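You operate a simulated robot arm through the tools that you are given. There is no shell and no other tool. Be economical: measure what you need, move in short steps, check, and stop when the job is done.

Carry out the task below with a simulated robot arm. There is one attempt and no reset: what you move stays moved.

TASK
Take the fork with the black handle and leave it on the grey plate. Then take the yoghurt tub with the red lid and leave it in the cream bowl.
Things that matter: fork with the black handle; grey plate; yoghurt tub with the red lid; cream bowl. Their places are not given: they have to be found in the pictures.

It is judged by the outcome, as a careful person would: the job done as asked, and still so three seconds after it is handed in. It fails if anything else is knocked over, pushed out of place, dropped, spilled or broken.

THE ROBOT
A 7-joint arm with a two-finger parallel gripper, fixed in place. Base frame: the origin is at the foot of the arm, x ahead of it, y to its left, z up; the work surface is at about z = -0.001. Lengths are in m, angles in rad, forces in N, time in s.
With the tool pointing down near the work surface it reaches from about 0.22 to 0.58 m from the base axis. Its first joint turns from -1.152 to 1.152 rad. Payload 2.5 kg.
Tool frame: the origin (TCP) lies between the finger pads and is the grasp point; the fingertips stand 0.023 m ahead of it; z points along the fingers, y is the line along which they close. The gripper opens to 0.094 m. The fingers are 0.038 m wide and 0.01 m thick; the gripper's body (0.054 by 0.096 m) begins 0.039 m behind the TCP.
Orientation is that of the tool frame in the base frame, as [roll, pitch, yaw] about the fixed x, y, z axes, in that order (R = Rz(yaw) Ry(pitch) Rx(roll)). With the fingers straight down and closing along the base's y, the tool's x points along the base's -x, its y along +y and its z along -z.

THE INTERFACE
- The arm moves only by the tool drive_tool. Its argument "commands" is one flat list of numbers, 7 for each row, row after row: the shift along the tool's x, y, z in m, then the turn, a rotation vector about the tool's x, y, z in rad, then the closure, from 0 (fully open) to 1 (shut). In form: [x, y, z, ax, ay, az, jaw, x, y, z, ax, ay, az, jaw, ...]. A call has 1 to 10 rows; each row is the pose to reach, as a shift and turn from the pose commanded when the call began, along the tool's axes at that moment. A row lasts 0.2 s, in which the tool goes at most 0.05 m and 0.15 rad; a call with a longer step from one row to the next is refused whole, and so is a gripper value outside its range. A pose out of reach is approached as far as the arm can. The call stops where the force on the tool passes 40 N (or 10 N more than at its start, if that is more) or the arm is blocked; 0.2 s more then pass. The fingers move at their own pace (about 0.108 m/s each) and stop on an object; they squeeze with about 42 N. The grip force told is the motor's: it shows also when the fingers shut on nothing. Time passes only in rows, and 0.2 s behind the last, so rows that repeat a pose let the fingers close. It gives the time, the measured TCP pose, the force on the tool (base axes), the opening and the grip force at its end, in the units of the frame above (readings bear some noise), and new pictures: "pictures" is both (left out), scene, wrist or none.
- Cameras (640 x 400 px; columns grow to the right, rows downward): "scene" is fixed at [0.114, -0.414, 0.5235]; the picture's right is [0.83, -0.55, 0.00], its down [-0.42, -0.63, -0.66] and it looks along [0.36, 0.55, -0.75] (base axes); focal length 214 px, centre (320, 200). "wrist" rides on the gripper at [-0.039, 0, -0.044] in the tool frame; the picture's right is [0.00, -1.00, 0.00], its down [0.97, 0.00, -0.24] and it looks along [0.24, 0.00, 0.97] (tool axes); focal length 218 px, centre (320, 200).
- point_at(camera, pixels): there is no depth. For up to 12 entries [column, row, z] of the newest picture of that camera ("zoom" is the newest enlarged one), the place [x, y] in the base frame at which the ray of that pixel passes the height z, good to about 0.002 m. No time passes.
- inspect(camera, box): a new picture of the part [left, top, right, bottom] of that camera's present view, enlarged. No time passes.
- sign_off(): hands the job in; it is judged then, once.

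Work in short steps. Measure before you move; look again where a grasp or a placing could have gone wrong, and mend it. You have 80 turns and 120 pictures in all, the two below and enlarged ones among them. Open the gripper and draw the arm clear of the work before you hand the job in, unless the task says otherwise; then end with one line.

The tools are called after "Call:" by a JSON object that holds its "api" and its "payload". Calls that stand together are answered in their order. drive_tool: Moves the arm, as the interface text tells. Its arguments: {"type":"object","properties":{"commands":{"type":"array"},"pictures":{"type":"string","enum":["both","scene","wrist","none"]}},"required":["commands"]} The other tools are called the same way: point_at (camera, pixels) gives the place at which the rays of pixels pass given heights; inspect (camera, box) takes an enlarged picture of a part of a camera's view; sign_off () hands the job in.

At the start:

```text
time_s: 0.0
eef_pos: [0.3866, 0.0366, 0.3653]
ee_rot: [3.14, -0.001, 3.141]
contact_force: [-0.5, -0.2, -0.3]
grip_width: 0.0939
gripper_force: 0.1
```

scene: 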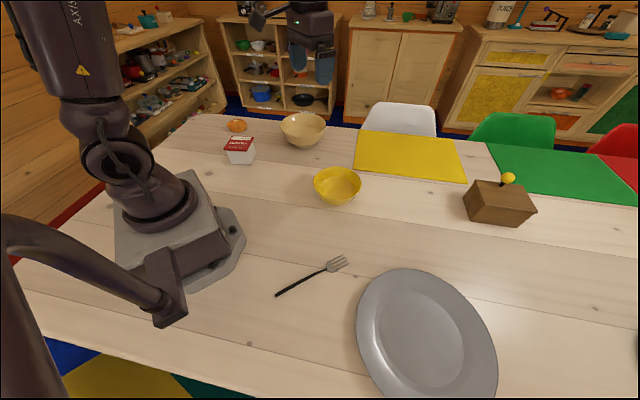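
wrist: 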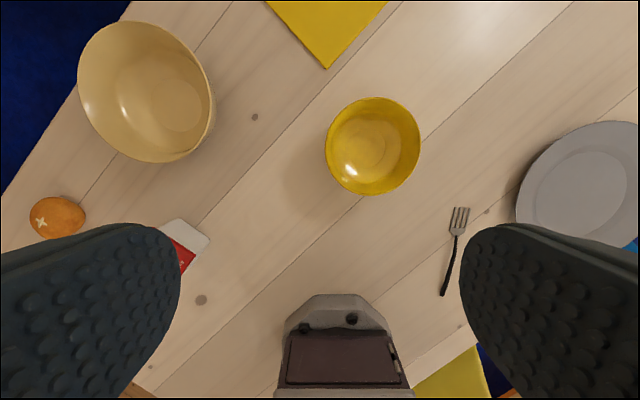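

The scene shows the fork from (276,295) to (347,260), the plate around (427,335), the red-lid tub at (239,150) and the cream bowl at (303,129). I'll measure these.

Call:
{"api": "point_at", "payload": {"camera": "scene", "pixels": [[276, 295, 0.003], [300, 282, 0.003], [326, 268, 0.003], [347, 258, 0.003], [358, 320, 0.01], [497, 360, 0.01], [415, 268, 0.01], [420, 330, 0.005], [239, 140, 0.06], [240, 163, 0.0], [303, 146, 0.0], [303, 120, 0.06]]}}

Call:
{"api": "inspect", "payload": {"camera": "scene", "box": [200, 90, 360, 190]}}

Call:
{"api": "inspect", "payload": {"camera": "wrist", "box": [400, 180, 560, 310]}}

Call:
{"api": "inspect", "payload": {"camera": "scene", "box": [260, 240, 520, 400]}}

```text
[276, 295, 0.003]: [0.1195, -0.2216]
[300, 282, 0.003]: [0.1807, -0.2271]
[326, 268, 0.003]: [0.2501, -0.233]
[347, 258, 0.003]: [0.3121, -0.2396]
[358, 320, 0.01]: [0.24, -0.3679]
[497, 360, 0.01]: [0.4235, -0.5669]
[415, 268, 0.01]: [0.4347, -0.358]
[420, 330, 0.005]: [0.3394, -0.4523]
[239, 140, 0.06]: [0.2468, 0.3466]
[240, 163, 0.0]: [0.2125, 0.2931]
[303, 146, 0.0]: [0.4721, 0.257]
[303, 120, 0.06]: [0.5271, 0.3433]
```

```text
4.00 times, centred on (280, 140) of scene
```

zoom: 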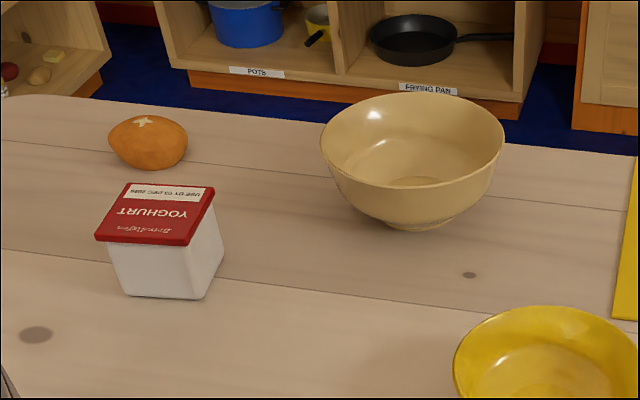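

```text
3.08 times, centred on (480, 245) of wrist
```

zoom: 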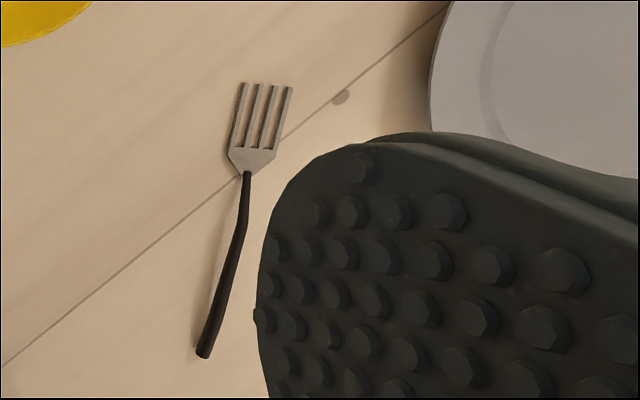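

```text
2.46 times, centred on (390, 320) of scene
```

zoom: 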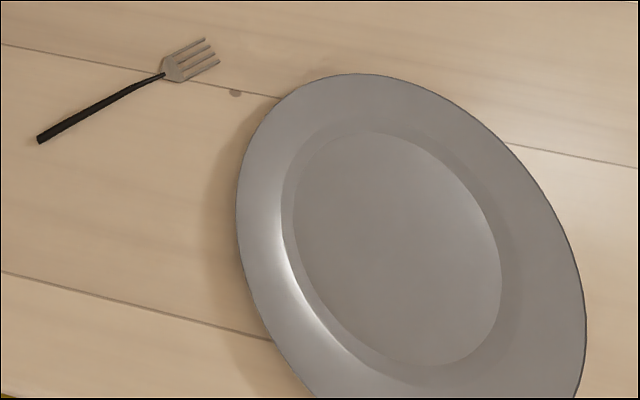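

The fork lies almost along base x, from about (0.12,-0.22) to (0.31,-0.24), and the plate centre is near (0.335,-0.46). I move above the fork at z≈0.2 for a closer look.

Call:
{"api": "drive_tool", "payload": {"commands": [0.02, -0.033, 0.02, 0, 0, 0, 0, 0.04, -0.066, 0.04, 0, 0, 0, 0, 0.06, -0.099, 0.06, 0, 0, 0, 0, 0.08, -0.132, 0.08, 0, 0, 0, 0, 0.1, -0.165, 0.1, 0, 0, 0, 0, 0.12, -0.198, 0.12, 0, 0, 0, 0, 0.14, -0.231, 0.14, 0, 0, 0, 0, 0.16, -0.266, 0.165, 0, 0, 0, 0, 0.16, -0.266, 0.165, 0, 0, 0, 0]}}

```text
time_s: 2.0
eef_pos: [0.2259, -0.2303, 0.2006]
ee_rot: [3.141, 0.0, -3.14]
contact_force: [-0.2, -0.2, 0.5]
grip_width: 0.0939
gripper_force: 0.0
```

scene: 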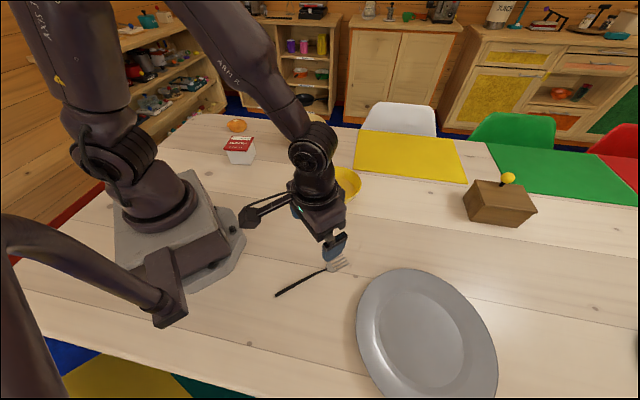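
wrist: 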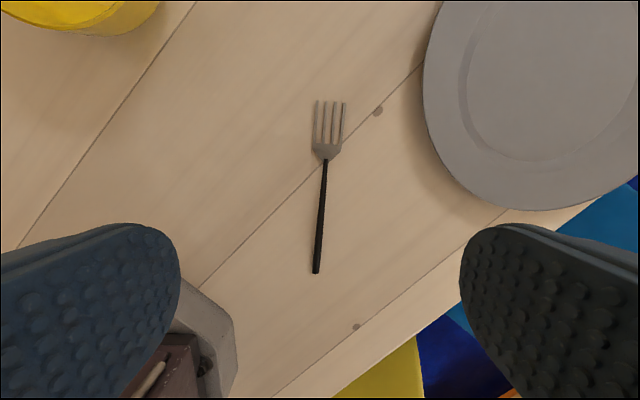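

The fork is clear in the wrist view: handle end (316,272), neck (325,158). I measure it at a few heights, along with the plate's rim.

Call:
{"api": "point_at", "payload": {"camera": "wrist", "pixels": [[316, 272, 0.0], [316, 272, 0.02], [320, 215, 0.005], [325, 158, 0.005], [325, 158, 0.02], [330, 101, 0.005], [423, 85, 0.015], [505, 208, 0.015], [445, 0, 0.015], [460, 90, 0.005], [535, 160, 0.005]]}}

Call:
{"api": "inspect", "payload": {"camera": "scene", "box": [265, 225, 365, 305]}}

Call:
{"api": "point_at", "payload": {"camera": "scene", "pixels": [[276, 295, 0.0], [276, 295, 0.02], [326, 269, 0.0], [326, 269, 0.02], [346, 262, 0.005], [340, 256, 0.005]]}}

```text
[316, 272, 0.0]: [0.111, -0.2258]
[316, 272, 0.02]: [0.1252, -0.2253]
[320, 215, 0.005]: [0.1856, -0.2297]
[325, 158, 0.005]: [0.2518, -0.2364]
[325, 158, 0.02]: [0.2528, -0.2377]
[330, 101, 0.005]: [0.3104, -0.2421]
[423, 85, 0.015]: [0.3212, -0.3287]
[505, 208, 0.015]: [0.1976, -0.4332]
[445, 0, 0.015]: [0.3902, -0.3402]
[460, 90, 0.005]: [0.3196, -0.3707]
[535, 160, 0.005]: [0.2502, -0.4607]
```

```text
5.00 times, centred on (315, 265) of scene
```

zoom: 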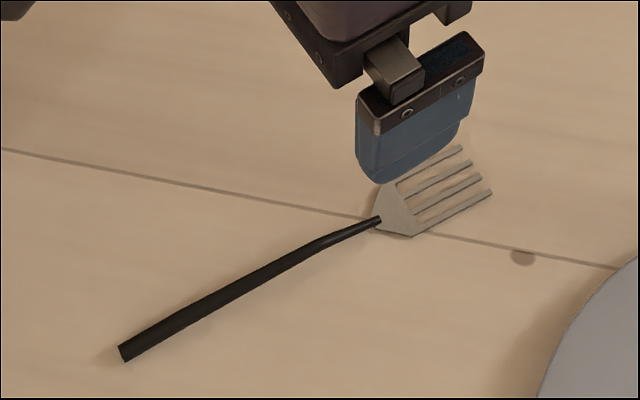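

```text
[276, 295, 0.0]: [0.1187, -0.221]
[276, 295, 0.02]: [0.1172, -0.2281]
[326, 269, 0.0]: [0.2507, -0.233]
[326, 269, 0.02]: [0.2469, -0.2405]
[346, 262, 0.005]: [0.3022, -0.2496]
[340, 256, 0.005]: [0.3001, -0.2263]
```

The handle is about 1 cm thick, lying near (0.22,-0.233) and turned -0.09 rad. I align the tool, go down to z≈0.026 and close.

Call:
{"api": "drive_tool", "payload": {"commands": [0.003, -0.003, 0.04, 0, 0, 0.09, 0.4, 0.003, -0.003, 0.08, 0, 0, 0.09, 0.4, 0.003, -0.003, 0.12, 0, 0, 0.09, 0.4, 0.003, -0.003, 0.15, 0, 0, 0.09, 0.4, 0.003, -0.003, 0.166, 0, 0, 0.09, 0.4, 0.003, -0.003, 0.174, 0, 0, 0.09, 0.4, 0.003, -0.003, 0.174, 0, 0, 0.09, 0.4]}}

```text
time_s: 3.6
eef_pos: [0.2239, -0.233, 0.0259]
ee_rot: [3.141, 0.0, 3.05]
contact_force: [0.1, -0.7, -0.1]
grip_width: 0.0564
gripper_force: 0.2
```

scene: 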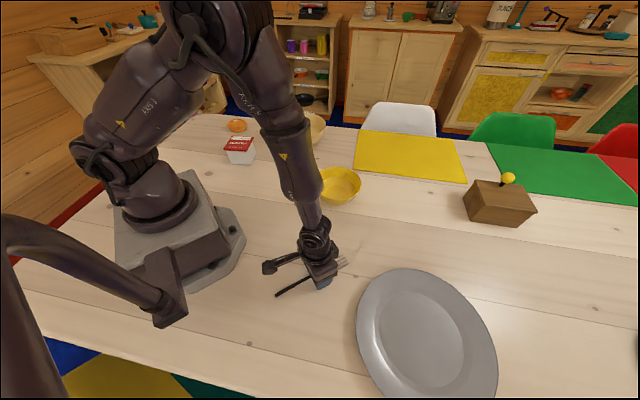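
wrist: 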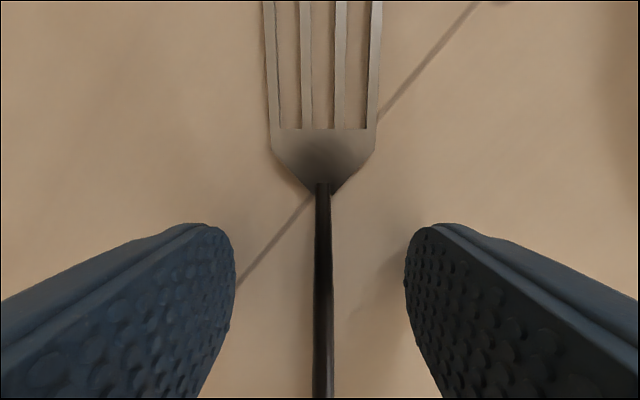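

The handle runs at column 323, between the fingers and parallel to them. I close and lift 4 cm.

Call:
{"api": "drive_tool", "payload": {"commands": [0, 0, 0, 0, 0, 0, 1, 0, 0, 0, 0, 0, 0, 1, 0, 0, 0, 0, 0, 0, 1, 0, 0, -0.02, 0, 0, 0, 1, 0, 0, -0.05, 0, 0, 0, 1, 0, 0, -0.09, 0, 0, 0, 1]}}

```text
time_s: 5.0
eef_pos: [0.2232, -0.2318, 0.117]
ee_rot: [-3.139, -0.002, 3.052]
contact_force: [-0.2, 0.0, -1.1]
grip_width: 0.0073
gripper_force: 41.3
```

scene: 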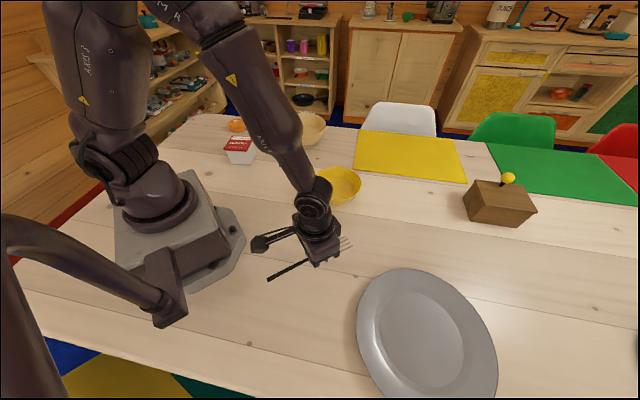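
wrist: 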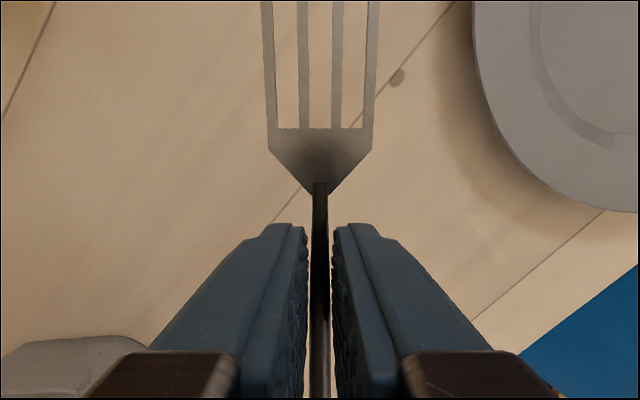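

The fork is held (opening 7 mm, 41 N). I carry it over the plate to about (0.335,-0.44).

Call:
{"api": "drive_tool", "payload": {"commands": [-0.0218, -0.0328, 0, 0, 0, 0, 1, -0.0435, -0.0657, 0, 0, 0, 0, 1, -0.0653, -0.0985, 0, 0, 0, 0, 1, -0.0871, -0.1313, 0, 0, 0, 0, 1, -0.1088, -0.1642, 0, 0, 0, 0, 1, -0.1306, -0.197, 0, 0, 0, 0, 1, -0.1306, -0.197, 0, 0, 0, 0, 1]}}

```text
time_s: 6.6
eef_pos: [0.3349, -0.4417, 0.116]
ee_rot: [-3.141, -0.001, 3.049]
contact_force: [-0.7, -0.1, -0.1]
grip_width: 0.0074
gripper_force: 42.0
```

scene: 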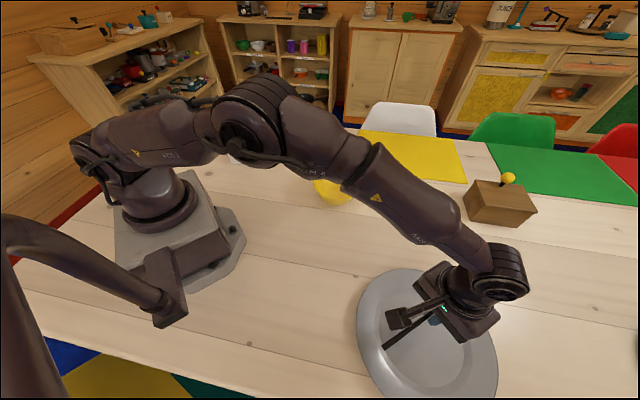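
wrist: 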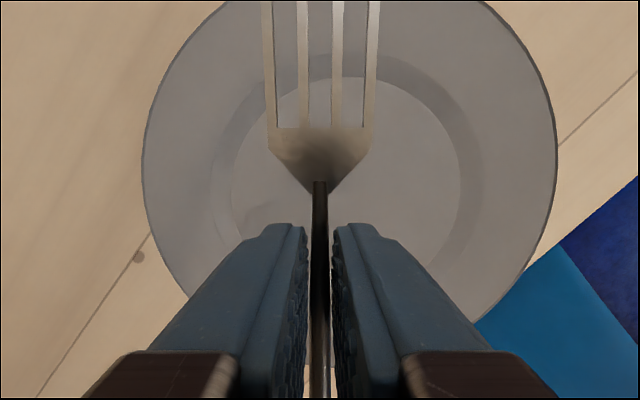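

The plate spans columns 142–557 in the wrist view; I measure its rim to check the centring.

Call:
{"api": "point_at", "payload": {"camera": "wrist", "pixels": [[142, 165, 0.018], [557, 165, 0.018], [225, 0, 0.018], [485, 0, 0.018], [188, 297, 0.018], [478, 320, 0.018], [232, 190, 0.006], [460, 190, 0.006], [340, 77, 0.006]]}}

```text
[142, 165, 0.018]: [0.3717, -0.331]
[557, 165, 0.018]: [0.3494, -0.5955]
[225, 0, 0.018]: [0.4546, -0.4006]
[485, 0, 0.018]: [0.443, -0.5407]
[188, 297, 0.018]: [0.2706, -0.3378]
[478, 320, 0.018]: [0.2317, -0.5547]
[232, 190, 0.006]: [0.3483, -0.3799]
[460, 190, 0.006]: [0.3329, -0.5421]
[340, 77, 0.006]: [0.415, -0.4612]
```

The plate centre is about (0.335,-0.462), so I shift about 1 cm further out and lower to z≈0.04.

Call:
{"api": "drive_tool", "payload": {"commands": [-0.0089, -0.0092, 0.03, 0, 0, 0, 1, -0.0089, -0.0092, 0.055, 0, 0, 0, 1, -0.0089, -0.0092, 0.07, 0, 0, 0, 1, -0.0089, -0.0092, 0.076, 0, 0, 0, 1, -0.0089, -0.0092, 0.076, 0, 0, 0, 1]}}

Call:
{"api": "inspect", "payload": {"camera": "scene", "box": [350, 250, 510, 400]}}

```text
time_s: 7.8
eef_pos: [0.3449, -0.4513, 0.0399]
ee_rot: [3.141, 0.0, 3.05]
contact_force: [-0.1, 0.1, -0.9]
grip_width: 0.0074
gripper_force: 41.7
```

scene: 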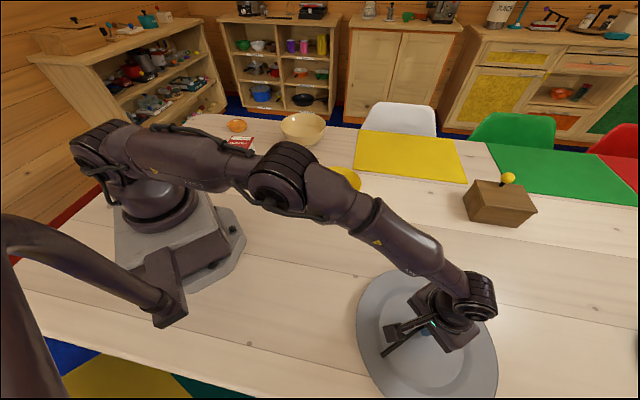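
wrist: 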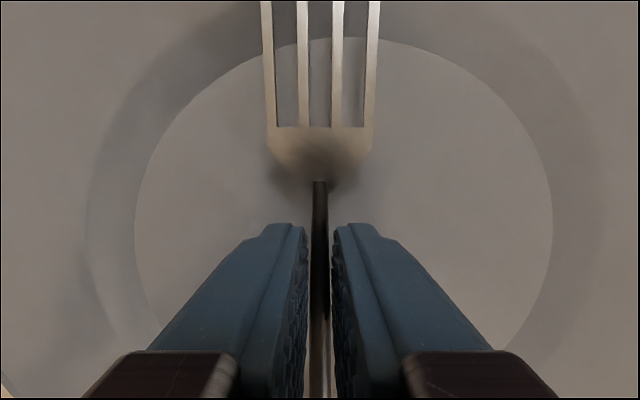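

```text
2.67 times, centred on (430, 325) of scene
```

zoom: 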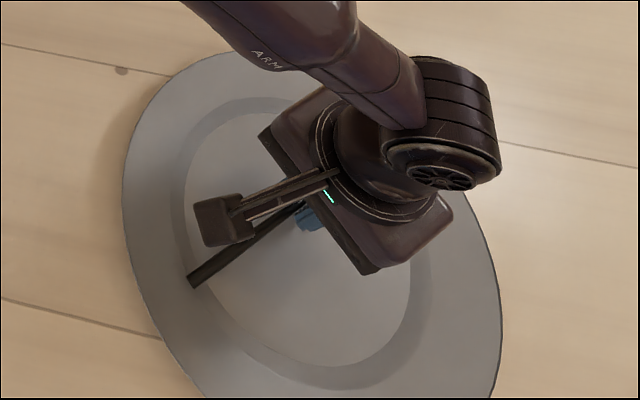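

No contact yet; I go down in 2 mm steps and watch the force.

Call:
{"api": "drive_tool", "payload": {"commands": [0, 0, 0.002, 0, 0, 0, 1, 0, 0, 0.004, 0, 0, 0, 1, 0, 0, 0.004, 0, 0, 0, 1], "pictures": "none"}}

```text
time_s: 8.6
eef_pos: [0.345, -0.4535, 0.0399]
ee_rot: [-3.136, 0.003, 3.051]
contact_force: [-4.5, 0.3, 20.9]
grip_width: 0.0074
gripper_force: 42.5
```

Contact (21 N), so the fork is resting on the plate. I back up 3 mm to relieve it, open halfway, then rise.

Call:
{"api": "drive_tool", "payload": {"commands": [0, 0, -0.002, 0, 0, 0, 1, 0, 0, -0.003, 0, 0, 0, 0.9, 0, 0, -0.003, 0, 0, 0, 0.75, 0, 0, -0.003, 0, 0, 0, 0.6, 0, 0, -0.003, 0, 0, 0, 0.6, 0, 0, -0.03, 0, 0, 0, 0.6, 0, 0, -0.07, 0, 0, 0, 0.6, 0, 0, -0.11, 0, 0, 0, 0.6, 0, 0, -0.15, 0, 0, 0, 0.6]}}

```text
time_s: 10.6
eef_pos: [0.3439, -0.4513, 0.1865]
ee_rot: [-3.14, -0.001, 3.05]
contact_force: [0.2, 1.5, 0.8]
grip_width: 0.0374
gripper_force: 0.1
```

scene: 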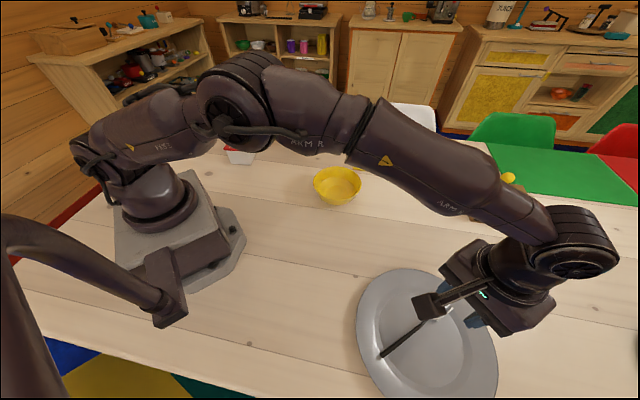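
wrist: 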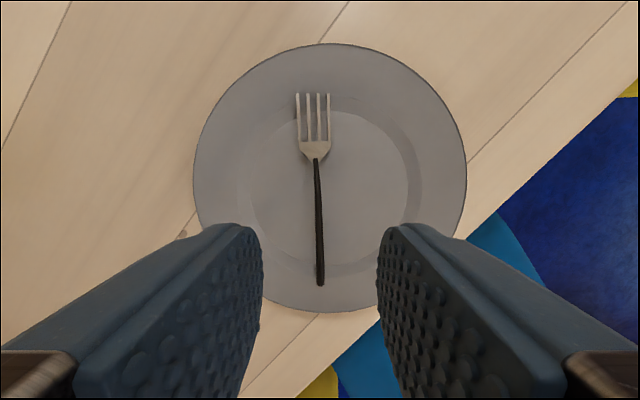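

The fork lies well inside the plate. Next I raise the arm and swing toward the tub, in two halves.

Call:
{"api": "drive_tool", "payload": {"commands": [0.01, 0.041, -0.02, 0, 0, 0, 0.4, 0.02, 0.083, -0.04, 0, 0, 0, 0.2, 0.03, 0.126, -0.055, 0, 0, 0, 0, 0.04, 0.17, -0.07, 0, 0, 0, 0, 0.05, 0.214, -0.085, 0, 0, 0, 0, 0.06, 0.258, -0.1, 0, 0, 0, 0, 0.07, 0.302, -0.11, 0, 0, 0, 0, 0.079, 0.344, -0.115, 0, 0, 0, 0], "pictures": "none"}}

Call:
{"api": "drive_tool", "payload": {"commands": [0.01, 0.043, 0, 0, 0, 0, 0, 0.02, 0.086, 0, 0, 0, 0, 0, 0.03, 0.129, 0, 0, 0, 0, 0, 0.04, 0.172, 0, 0, 0, 0, 0, 0.05, 0.215, 0, 0, 0, 0, 0, 0.06, 0.258, 0, 0, 0, 0, 0, 0.07, 0.301, 0, 0, 0, 0, 0, 0.079, 0.344, 0, 0, 0, -0.045, 0, 0.079, 0.344, 0, 0, 0, -0.09, 0]}}

```text
time_s: 12.4
eef_pos: [0.2987, -0.1023, 0.3012]
ee_rot: [-3.141, 0.0, 3.051]
contact_force: [0.2, -0.7, -0.5]
grip_width: 0.0938
gripper_force: 0.0
```

```text
time_s: 14.4
eef_pos: [0.2462, 0.2488, 0.3004]
ee_rot: [3.141, 0.0, -3.141]
contact_force: [-0.8, 0.0, -1.0]
grip_width: 0.094
gripper_force: 0.0
```

scene: 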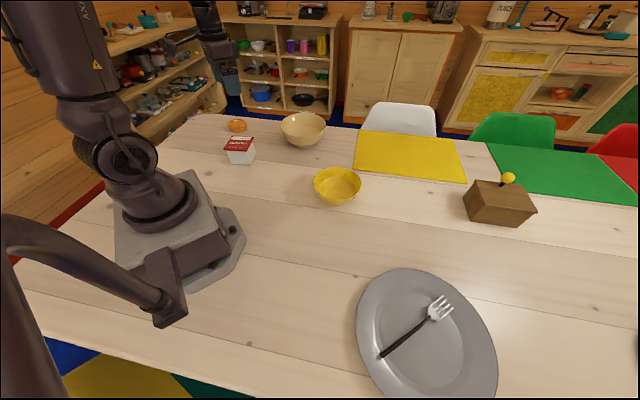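
wrist: 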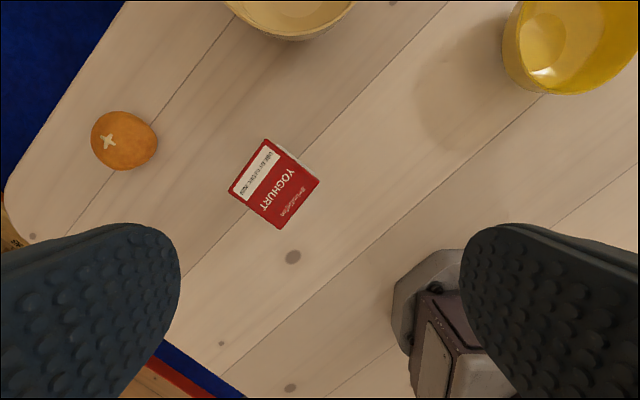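

Call:
{"api": "inspect", "payload": {"camera": "wrist", "box": [200, 110, 360, 250]}}

Call:
{"api": "inspect", "payload": {"camera": "scene", "box": [215, 100, 335, 175]}}

Call:
{"api": "point_at", "payload": {"camera": "wrist", "pixels": [[266, 139, 0.06], [320, 182, 0.06], [281, 230, 0.06], [229, 189, 0.06]]}}

Call:
{"api": "point_at", "payload": {"camera": "scene", "pixels": [[232, 136, 0.06], [253, 137, 0.06], [247, 151, 0.06], [224, 150, 0.06], [232, 163, 0.0], [250, 164, 0.0], [255, 155, 0.0], [302, 147, 0.0], [280, 128, 0.07], [326, 127, 0.07], [303, 113, 0.07], [303, 137, 0.07]]}}

```text
2.86 times, centred on (280, 180) of wrist
```

zoom: 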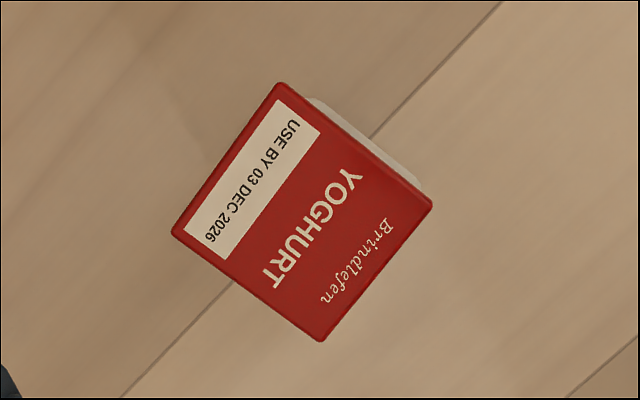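

```text
5.33 times, centred on (275, 138) of scene
```

zoom: 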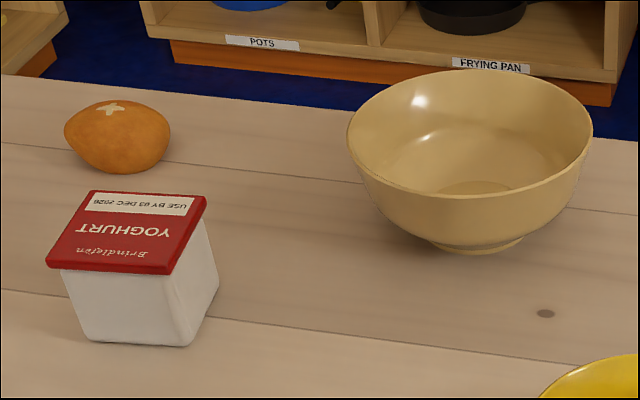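

```text
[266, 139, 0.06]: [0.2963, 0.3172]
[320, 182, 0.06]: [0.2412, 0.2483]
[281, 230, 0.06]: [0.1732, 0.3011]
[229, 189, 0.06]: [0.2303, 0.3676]
```

```text
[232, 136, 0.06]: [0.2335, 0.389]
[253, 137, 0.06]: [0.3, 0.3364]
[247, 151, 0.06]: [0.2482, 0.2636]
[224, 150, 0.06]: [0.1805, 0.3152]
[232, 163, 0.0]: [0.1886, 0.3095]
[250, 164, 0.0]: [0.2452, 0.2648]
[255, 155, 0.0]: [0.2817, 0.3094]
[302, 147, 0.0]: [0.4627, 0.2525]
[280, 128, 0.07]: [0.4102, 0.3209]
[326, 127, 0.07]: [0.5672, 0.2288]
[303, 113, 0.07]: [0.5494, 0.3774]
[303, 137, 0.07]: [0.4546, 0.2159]
```

Call:
{"api": "point_at", "payload": {"camera": "wrist", "pixels": [[269, 139, 0.07], [320, 181, 0.07], [281, 229, 0.07], [229, 189, 0.07], [269, 139, 0.08], [320, 181, 0.08], [281, 229, 0.08], [229, 189, 0.08]]}}

Call:
{"api": "point_at", "payload": {"camera": "scene", "pixels": [[232.5, 136, 0.07], [253.5, 137.5, 0.07], [246.5, 151, 0.07], [224, 150, 0.07], [232.5, 136, 0.08], [253.5, 137.5, 0.08], [246.5, 151, 0.08], [224, 150, 0.08]]}}

```text
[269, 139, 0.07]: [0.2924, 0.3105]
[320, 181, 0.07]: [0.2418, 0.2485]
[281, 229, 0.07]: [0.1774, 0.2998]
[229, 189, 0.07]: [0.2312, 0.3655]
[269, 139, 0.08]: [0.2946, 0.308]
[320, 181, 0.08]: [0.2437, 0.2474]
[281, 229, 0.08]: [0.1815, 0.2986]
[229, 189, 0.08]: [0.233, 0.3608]
```

```text
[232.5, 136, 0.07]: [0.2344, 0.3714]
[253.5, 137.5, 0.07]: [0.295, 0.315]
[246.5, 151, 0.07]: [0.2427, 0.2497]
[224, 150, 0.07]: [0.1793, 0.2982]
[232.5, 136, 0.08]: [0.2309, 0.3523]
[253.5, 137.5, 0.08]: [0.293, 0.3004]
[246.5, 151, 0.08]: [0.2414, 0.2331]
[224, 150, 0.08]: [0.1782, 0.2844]
```

The lid sits at z≈0.071, about 81 mm square, centred at (0.236,0.306), with edges at 0.889 rad. Before grasping I look at the bowl from above, to measure it while nothing blocks the view.

Call:
{"api": "drive_tool", "payload": {"commands": [-0.04, 0.004, 0, 0, 0, 0, 0, -0.08, 0.008, 0, 0, 0, 0, 0, -0.12, 0.012, 0, 0, 0, 0, 0, -0.16, 0.016, 0, 0, 0, 0, 0, -0.2, 0.02, 0, 0, 0, 0, 0, -0.2, 0.02, 0, 0, 0, 0, 0], "pictures": "wrist"}}

```text
time_s: 15.8
eef_pos: [0.4485, 0.267, 0.3021]
ee_rot: [-3.141, 0.0, 3.141]
contact_force: [-0.1, 0.0, -0.1]
grip_width: 0.0939
gripper_force: 0.1
```

wrist: 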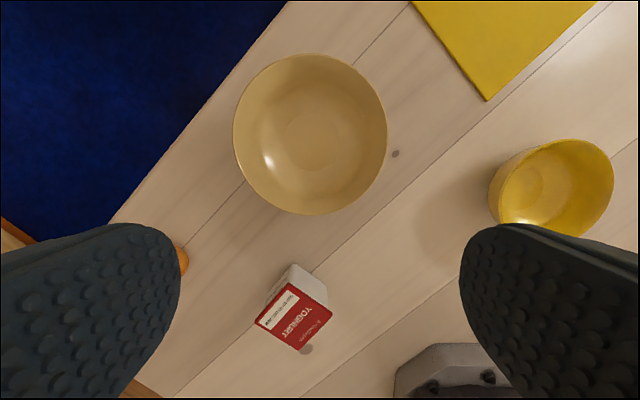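

Call:
{"api": "inspect", "payload": {"camera": "wrist", "box": [220, 40, 400, 220]}}

Call:
{"api": "point_at", "payload": {"camera": "wrist", "pixels": [[233, 135, 0.07], [387, 135, 0.07], [312, 54, 0.07], [308, 214, 0.07], [233, 135, 0.085], [387, 135, 0.085], [312, 54, 0.085], [308, 214, 0.085], [285, 145, 0.008], [333, 145, 0.008], [308, 122, 0.008], [308, 168, 0.008]]}}

Call:
{"api": "point_at", "payload": {"camera": "scene", "pixels": [[280, 128, 0.06], [326, 127, 0.06], [303, 113, 0.06], [303, 137, 0.06], [280, 128, 0.08], [326, 127, 0.08], [303, 113, 0.08], [303, 137, 0.08]]}}

```text
2.22 times, centred on (310, 130) of wrist
```

zoom: 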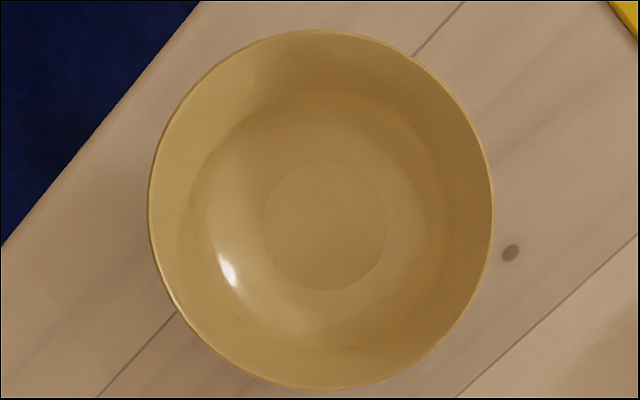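

```text
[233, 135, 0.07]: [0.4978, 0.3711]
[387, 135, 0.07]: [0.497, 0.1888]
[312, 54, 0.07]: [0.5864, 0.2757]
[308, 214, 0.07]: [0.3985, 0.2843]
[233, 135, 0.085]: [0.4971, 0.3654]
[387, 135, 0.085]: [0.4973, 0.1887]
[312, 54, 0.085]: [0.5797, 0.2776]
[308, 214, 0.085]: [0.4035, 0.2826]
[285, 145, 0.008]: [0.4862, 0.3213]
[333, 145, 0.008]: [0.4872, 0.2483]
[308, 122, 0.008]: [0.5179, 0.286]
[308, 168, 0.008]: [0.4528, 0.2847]
```

```text
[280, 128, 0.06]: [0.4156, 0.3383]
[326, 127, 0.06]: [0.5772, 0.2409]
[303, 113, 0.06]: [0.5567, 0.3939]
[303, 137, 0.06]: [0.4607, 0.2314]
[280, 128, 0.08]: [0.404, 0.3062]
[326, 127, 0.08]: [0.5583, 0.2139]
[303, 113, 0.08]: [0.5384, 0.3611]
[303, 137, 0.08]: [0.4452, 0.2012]
```

The bowl rim is centred at about (0.492,0.280), radius about 0.092, rim height about 0.07. I move above the tub at z≈0.18, turning +0.889 rad in yaw.

Call:
{"api": "drive_tool", "payload": {"commands": [0.03, 0.0056, 0.01, 0, 0, -0.127, 0, 0.06, 0.011, 0.03, 0, 0, -0.254, 0, 0.091, 0.0167, 0.05, 0, 0, -0.381, 0, 0.121, 0.0223, 0.07, 0, 0, -0.508, 0, 0.152, 0.028, 0.09, 0, 0, -0.635, 0, 0.182, 0.033, 0.11, 0, 0, -0.762, 0, 0.2125, 0.039, 0.12, 0, 0, -0.889, 0, 0.2125, 0.039, 0.12, 0, 0, -0.889, 0]}}

```text
time_s: 17.6
eef_pos: [0.2339, 0.3057, 0.1813]
ee_rot: [3.141, 0.001, -2.252]
contact_force: [-0.1, -1.1, 0.2]
grip_width: 0.0941
gripper_force: 0.0
```

scene: 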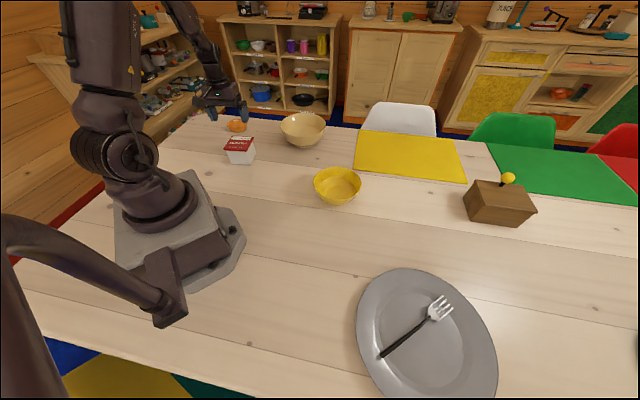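
wrist: 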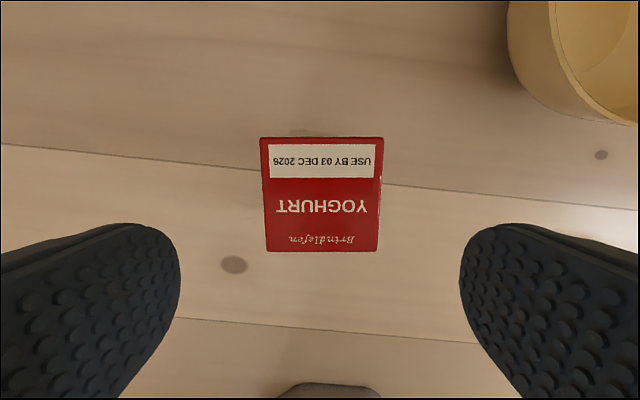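

The lid is square to the gripper, corners near (259,137), (384,136), (379,252), (266,251). I check its centre and width.

Call:
{"api": "point_at", "payload": {"camera": "wrist", "pixels": [[259.5, 137, 0.071], [384, 136, 0.071], [379, 252, 0.071], [266, 251, 0.071]]}}

Call:
{"api": "inspect", "payload": {"camera": "wrist", "box": [240, 120, 400, 265]}}

```text
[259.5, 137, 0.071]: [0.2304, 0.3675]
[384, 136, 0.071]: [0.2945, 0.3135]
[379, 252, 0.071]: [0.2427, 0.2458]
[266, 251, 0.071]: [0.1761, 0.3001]
```

```text
2.76 times, centred on (320, 192) of wrist
```

zoom: 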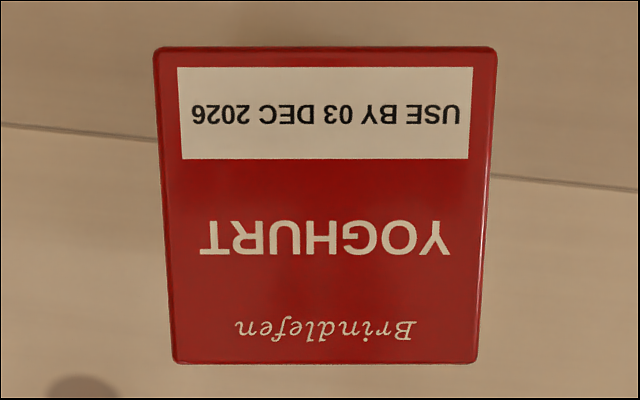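

Centre (0.236,0.307), width about 84 mm against a 94 mm opening. I correct by 1–2 mm, lower the tips to just above the lid and look again.

Call:
{"api": "drive_tool", "payload": {"commands": [-0.0018, -0.001, 0.03, 0, 0, 0, 0, -0.0018, -0.001, 0.06, 0, 0, 0, 0, -0.0018, -0.001, 0.074, 0, 0, 0, 0, -0.0018, -0.001, 0.074, 0, 0, 0, 0]}}

```text
time_s: 18.6
eef_pos: [0.237, 0.3076, 0.1072]
ee_rot: [3.141, 0.0, -2.253]
contact_force: [-0.2, 0.4, 0.0]
grip_width: 0.0944
gripper_force: 0.0
```

scene: 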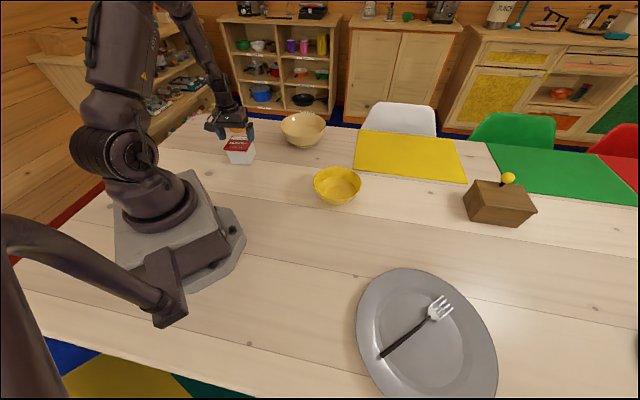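
wrist: 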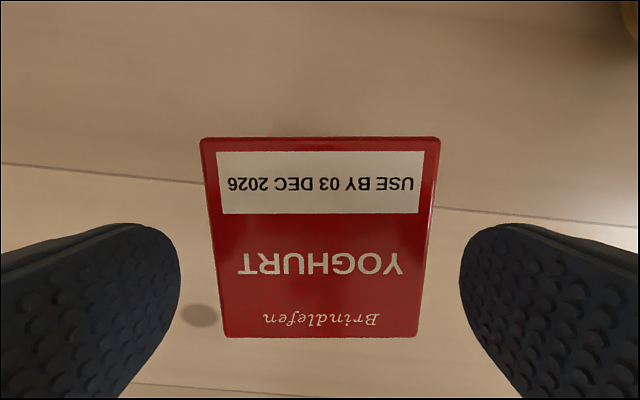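

The lid is centred (top edge columns 200–440, bottom 224–418). I go down to z≈0.06.

Call:
{"api": "drive_tool", "payload": {"commands": [0, 0, 0.012, 0, 0, 0, 0, 0, 0, 0.022, 0, 0, 0, 0, 0, 0, 0.032, 0, 0, 0, 0, 0, 0, 0.042, 0, 0, 0, 0, 0, 0, 0.048, 0, 0, 0, 0, 0, 0, 0.048, 0, 0, 0, 0]}}

Call:
{"api": "inspect", "payload": {"camera": "scene", "box": [190, 90, 350, 190]}}

```text
time_s: 20.0
eef_pos: [0.2386, 0.3093, 0.0597]
ee_rot: [3.141, 0.001, -2.254]
contact_force: [0.5, 0.2, -0.2]
grip_width: 0.0939
gripper_force: 0.1
```

scene: 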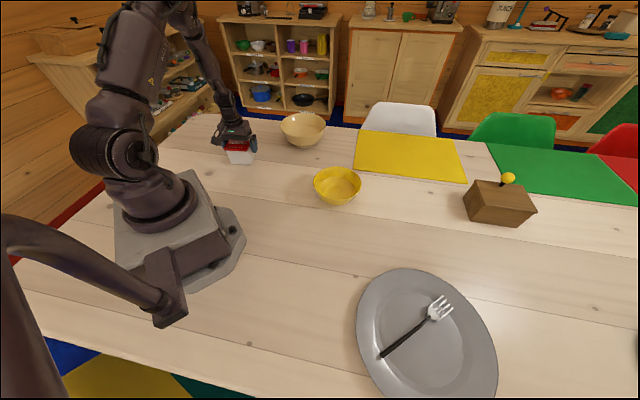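
wrist: 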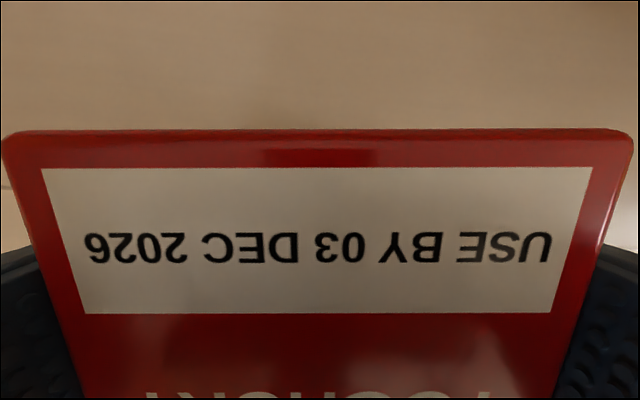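

```text
4.00 times, centred on (270, 140) of scene
```

zoom: 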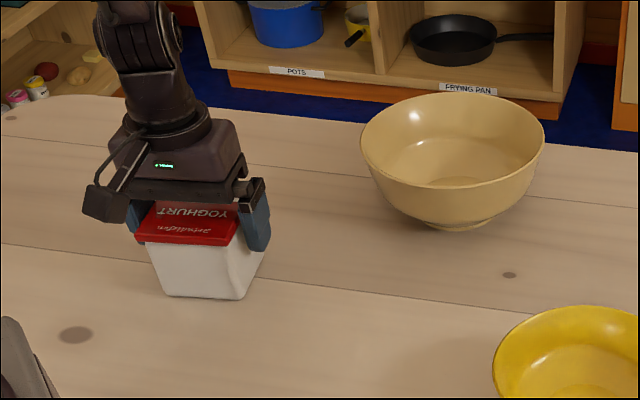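

The fingers straddle the lid without contact. I close, hold, then lift.

Call:
{"api": "drive_tool", "payload": {"commands": [0, 0, 0, 0, 0, 0, 0.3, 0, 0, 0, 0, 0, 0, 1, 0, 0, 0, 0, 0, 0, 1, 0, 0, -0.02, 0, 0, 0, 1, 0, 0, -0.05, 0, 0, 0, 1, 0, 0, -0.09, 0, 0, 0, 1, 0, 0, -0.12, 0, 0, 0, 1, 0, 0, -0.12, 0, 0, 0, 1]}}

Call:
{"api": "inspect", "payload": {"camera": "scene", "box": [190, 60, 350, 160]}}

```text
time_s: 21.8
eef_pos: [0.2367, 0.3094, 0.1796]
ee_rot: [3.141, -0.001, -2.252]
contact_force: [-0.9, 0.2, -4.5]
grip_width: 0.0847
gripper_force: 42.0
```

scene: 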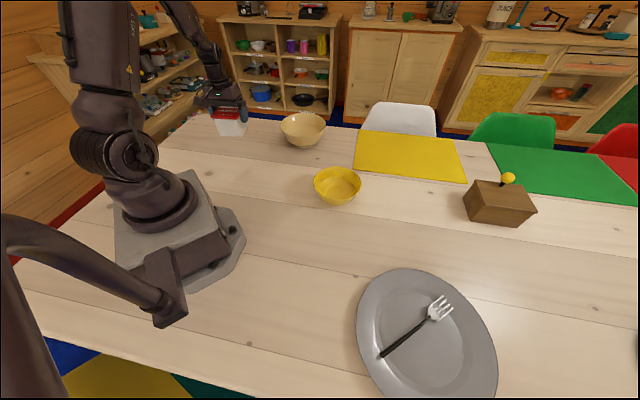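
wrist: 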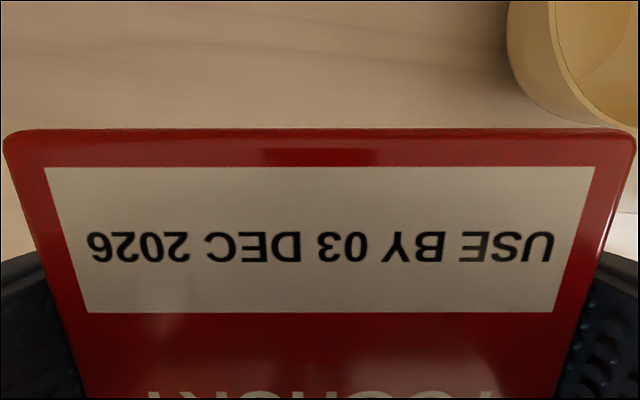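

```text
4.00 times, centred on (270, 110) of scene
```

zoom: 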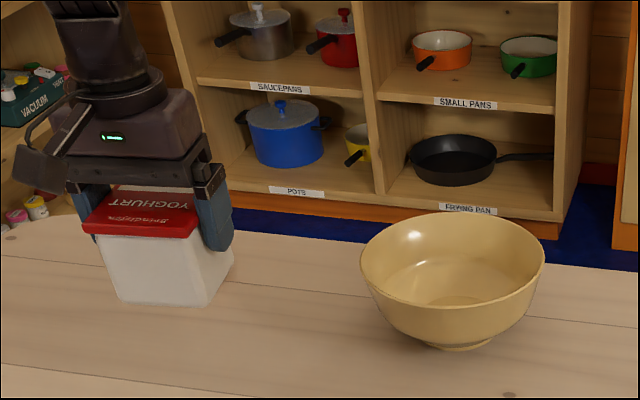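

The tub is held level (opening 84.7 mm, 42 N). I carry it at this height to over the bowl, about (0.489,0.283).

Call:
{"api": "drive_tool", "payload": {"commands": [-0.0197, -0.0304, -0.005, 0, 0, 0, 1, -0.0394, -0.0607, -0.01, 0, 0, 0, 1, -0.0591, -0.0911, -0.01, 0, 0, 0, 1, -0.0789, -0.1214, -0.01, 0, 0, 0, 1, -0.0986, -0.1518, -0.01, 0, 0, 0, 1, -0.1183, -0.1821, -0.01, 0, 0, 0, 1, -0.138, -0.2125, -0.01, 0, 0, 0, 1, -0.138, -0.2125, -0.01, 0, 0, 0, 1]}}

Call:
{"api": "inspect", "payload": {"camera": "scene", "box": [230, 60, 390, 160]}}

```text
time_s: 23.6
eef_pos: [0.4903, 0.2811, 0.1881]
ee_rot: [3.141, -0.003, -2.253]
contact_force: [0.2, -1.1, -3.9]
grip_width: 0.085
gripper_force: 41.7
```

scene: 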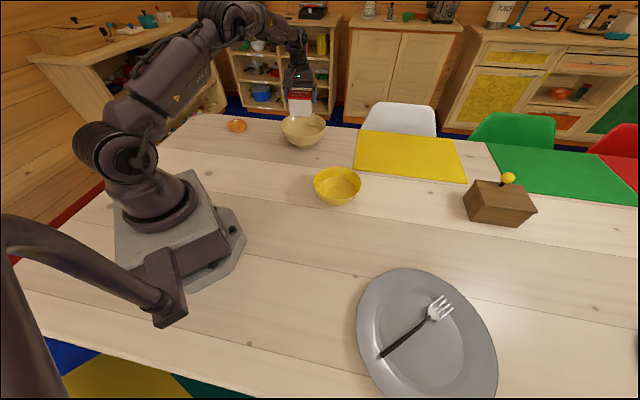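
wrist: 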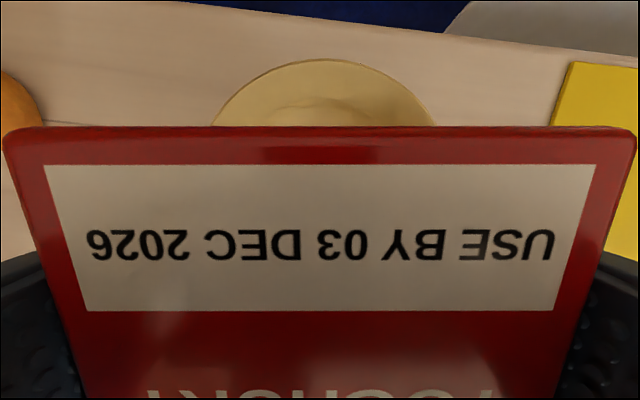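

```text
4.00 times, centred on (310, 110) of scene
```

zoom: 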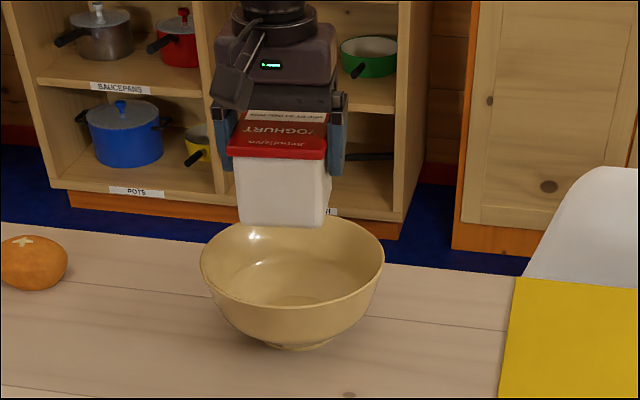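

In the wrist view the bowl's far rim spans columns 212–434 (centre 323) and its top is at row 59. I check the centring.

Call:
{"api": "point_at", "payload": {"camera": "wrist", "pixels": [[323, 59, 0.07], [212, 125, 0.07], [434, 125, 0.07], [262, 72, 0.07], [388, 74, 0.07]]}}

```text
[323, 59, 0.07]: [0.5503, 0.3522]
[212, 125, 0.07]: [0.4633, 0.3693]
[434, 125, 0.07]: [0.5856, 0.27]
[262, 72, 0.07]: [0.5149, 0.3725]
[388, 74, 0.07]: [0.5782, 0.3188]
```

The bowl centre is (0.492,0.281), so I nudge 3 mm outward and lower until the tub bottom is at about z=0.03.

Call:
{"api": "drive_tool", "payload": {"commands": [-0.003, 0, 0.03, 0, 0, 0, 1, -0.003, 0, 0.055, 0, 0, 0, 1, -0.003, 0, 0.075, 0, 0, 0, 1, -0.003, 0, 0.088, 0, 0, 0, 1, -0.003, 0, 0.094, 0, 0, 0, 1, -0.003, 0, 0.094, 0, 0, 0, 1]}}

Call:
{"api": "inspect", "payload": {"camera": "scene", "box": [230, 70, 390, 170]}}

```text
time_s: 25.0
eef_pos: [0.4922, 0.2826, 0.0958]
ee_rot: [-3.141, 0.001, -2.254]
contact_force: [-0.1, 0.7, -4.2]
grip_width: 0.0848
gripper_force: 41.7
```

scene: 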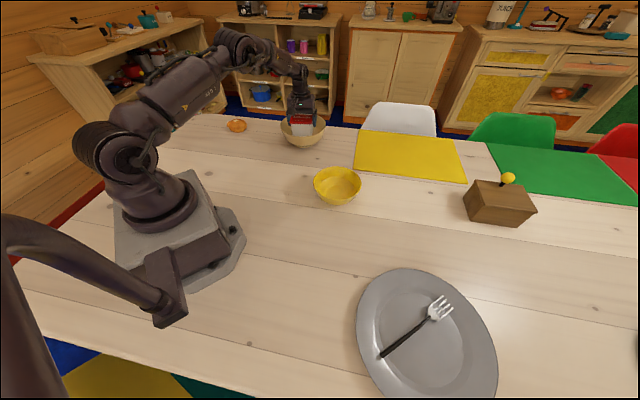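
wrist: 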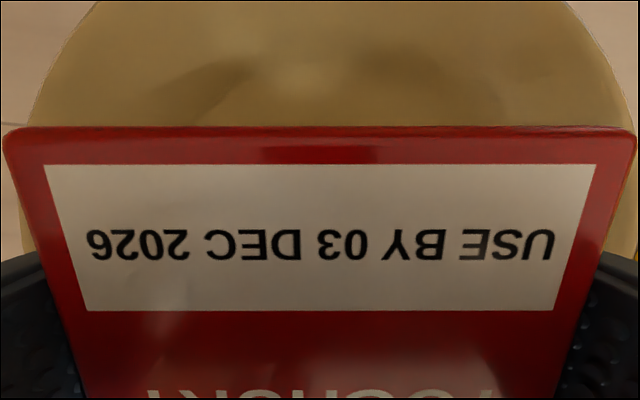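

```text
4.00 times, centred on (310, 120) of scene
```

zoom: 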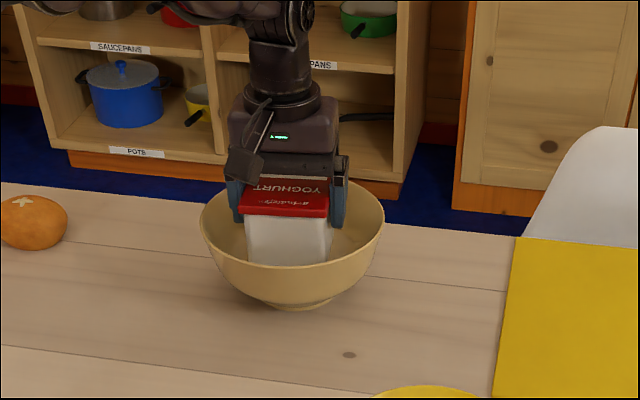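

No contact yet (only the tub's 4 N weight). I go down in small steps, checking the force.

Call:
{"api": "drive_tool", "payload": {"commands": [0, 0, 0.002, 0, 0, 0, 1, 0, 0, 0.004, 0, 0, 0, 1, 0, 0, 0.004, 0, 0, 0, 1], "pictures": "none"}}

Call:
{"api": "drive_tool", "payload": {"commands": [0, 0, 0.002, 0, 0, 0, 1, 0, 0, 0.003, 0, 0, 0, 1, 0, 0, 0.003, 0, 0, 0, 1], "pictures": "none"}}

```text
time_s: 25.8
eef_pos: [0.4919, 0.2822, 0.0914]
ee_rot: [-3.14, 0.001, -2.253]
contact_force: [0.9, -4.4, -1.0]
grip_width: 0.0848
gripper_force: 41.8
```

```text
time_s: 26.6
eef_pos: [0.4915, 0.2827, 0.088]
ee_rot: [3.141, 0.0, -2.254]
contact_force: [-1.5, -4.7, -0.6]
grip_width: 0.085
gripper_force: 41.6
```

A light sideways force (-4.7 N in y) shows one corner touching the bowl wall. I ease 2–3 mm toward -y and look.

Call:
{"api": "drive_tool", "payload": {"commands": [0.002, -0.0016, -0.001, 0, 0, 0, 1, 0.002, -0.0016, 0, 0, 0, 0, 1], "pictures": "none"}}

Call:
{"api": "drive_tool", "payload": {"commands": [0, 0, 0.002, 0, 0, 0, 1, 0, 0, 0.002, 0, 0, 0, 1], "pictures": "scene"}}

Call:
{"api": "inspect", "payload": {"camera": "scene", "box": [250, 80, 370, 160]}}

```text
time_s: 27.2
eef_pos: [0.4901, 0.282, 0.0873]
ee_rot: [3.141, -0.001, -2.253]
contact_force: [-0.4, -0.8, -2.4]
grip_width: 0.0847
gripper_force: 41.8
```

```text
time_s: 27.8
eef_pos: [0.4909, 0.2807, 0.0869]
ee_rot: [3.142, 0.0, -2.252]
contact_force: [-0.9, 1.0, -4.1]
grip_width: 0.0848
gripper_force: 42.2
```

scene: 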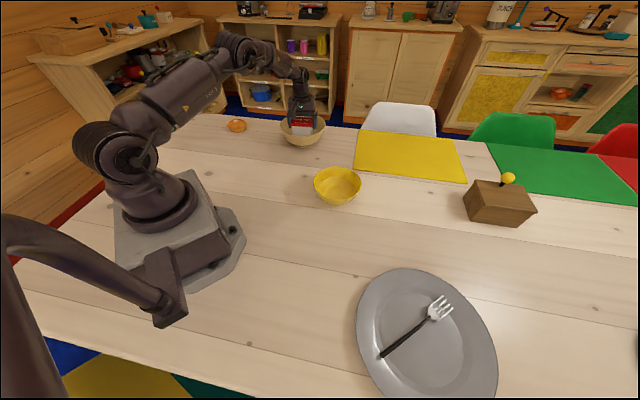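

```text
5.00 times, centred on (310, 120) of scene
```

zoom: 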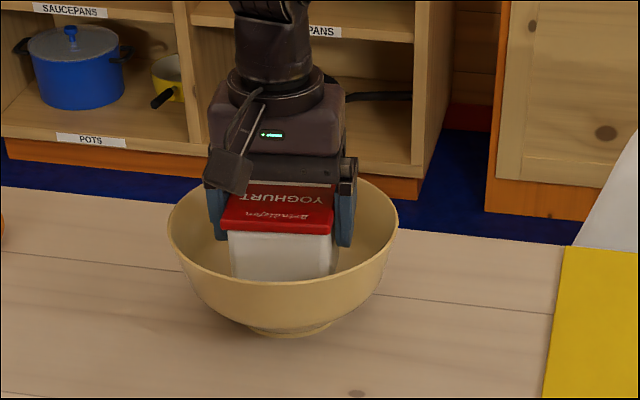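

The sideways force is gone and only the weight remains. I keep lowering in small steps.

Call:
{"api": "drive_tool", "payload": {"commands": [0, 0, 0.002, 0, 0, 0, 1, 0, 0, 0.003, 0, 0, 0, 1, 0, 0, 0.003, 0, 0, 0, 1], "pictures": "none"}}

Call:
{"api": "drive_tool", "payload": {"commands": [0, 0, 0.001, 0, 0, 0, 1, 0, 0, 0.002, 0, 0, 0, 1, 0, 0, 0.002, 0, 0, 0, 1], "pictures": "none"}}

```text
time_s: 28.6
eef_pos: [0.4922, 0.2814, 0.0849]
ee_rot: [-3.141, 0.002, -2.251]
contact_force: [1.1, 2.8, -0.7]
grip_width: 0.0848
gripper_force: 41.8
```

```text
time_s: 29.4
eef_pos: [0.4924, 0.2817, 0.0828]
ee_rot: [-3.141, 0.002, -2.252]
contact_force: [-0.5, 3.9, 2.9]
grip_width: 0.0846
gripper_force: 41.6
```

The bowl now carries the tub (net about 7 N upward). I open slowly, let it settle and check.

Call:
{"api": "drive_tool", "payload": {"commands": [0, 0, 0, 0, 0, 0, 0.1, 0, 0, 0, 0, 0, 0, 0.04, 0, 0, 0, 0, 0, 0, 0, 0, 0, 0, 0, 0, 0, 0, 0, 0, 0, 0, 0, 0, 0]}}

Call:
{"api": "inspect", "payload": {"camera": "scene", "box": [250, 80, 370, 160]}}

```text
time_s: 30.6
eef_pos: [0.4913, 0.2814, 0.0818]
ee_rot: [-3.14, 0.001, -2.253]
contact_force: [0.4, 0.0, 0.1]
grip_width: 0.094
gripper_force: 0.1
```

scene: 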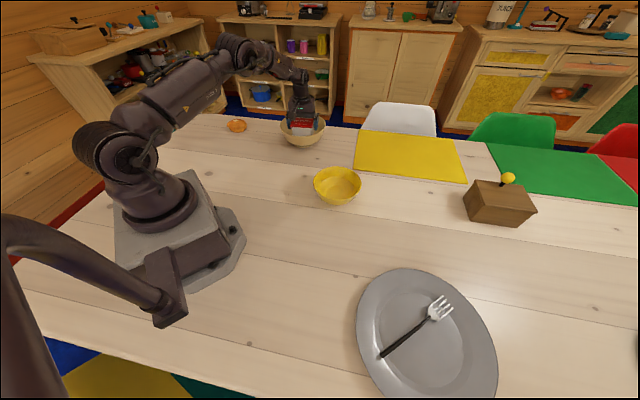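
wrist: 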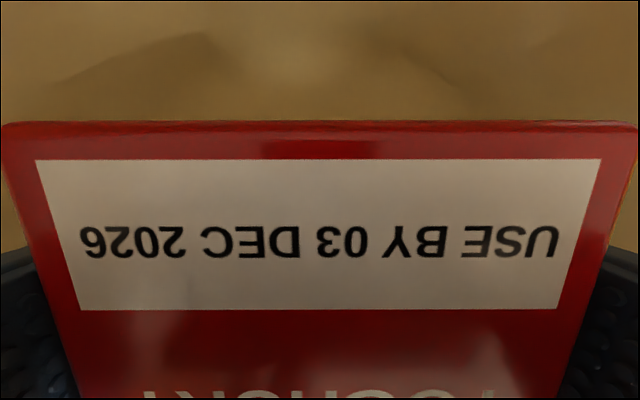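

```text
5.00 times, centred on (310, 120) of scene
```

zoom: 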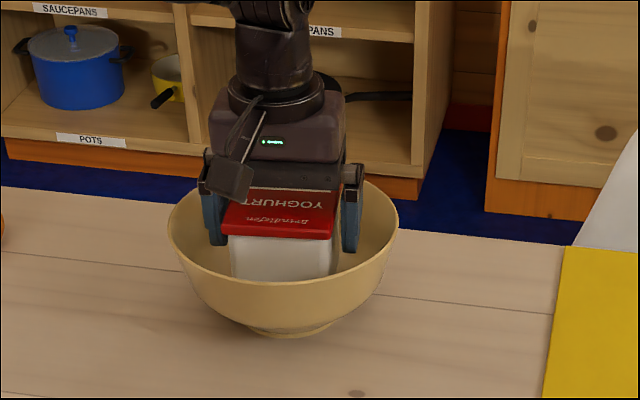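

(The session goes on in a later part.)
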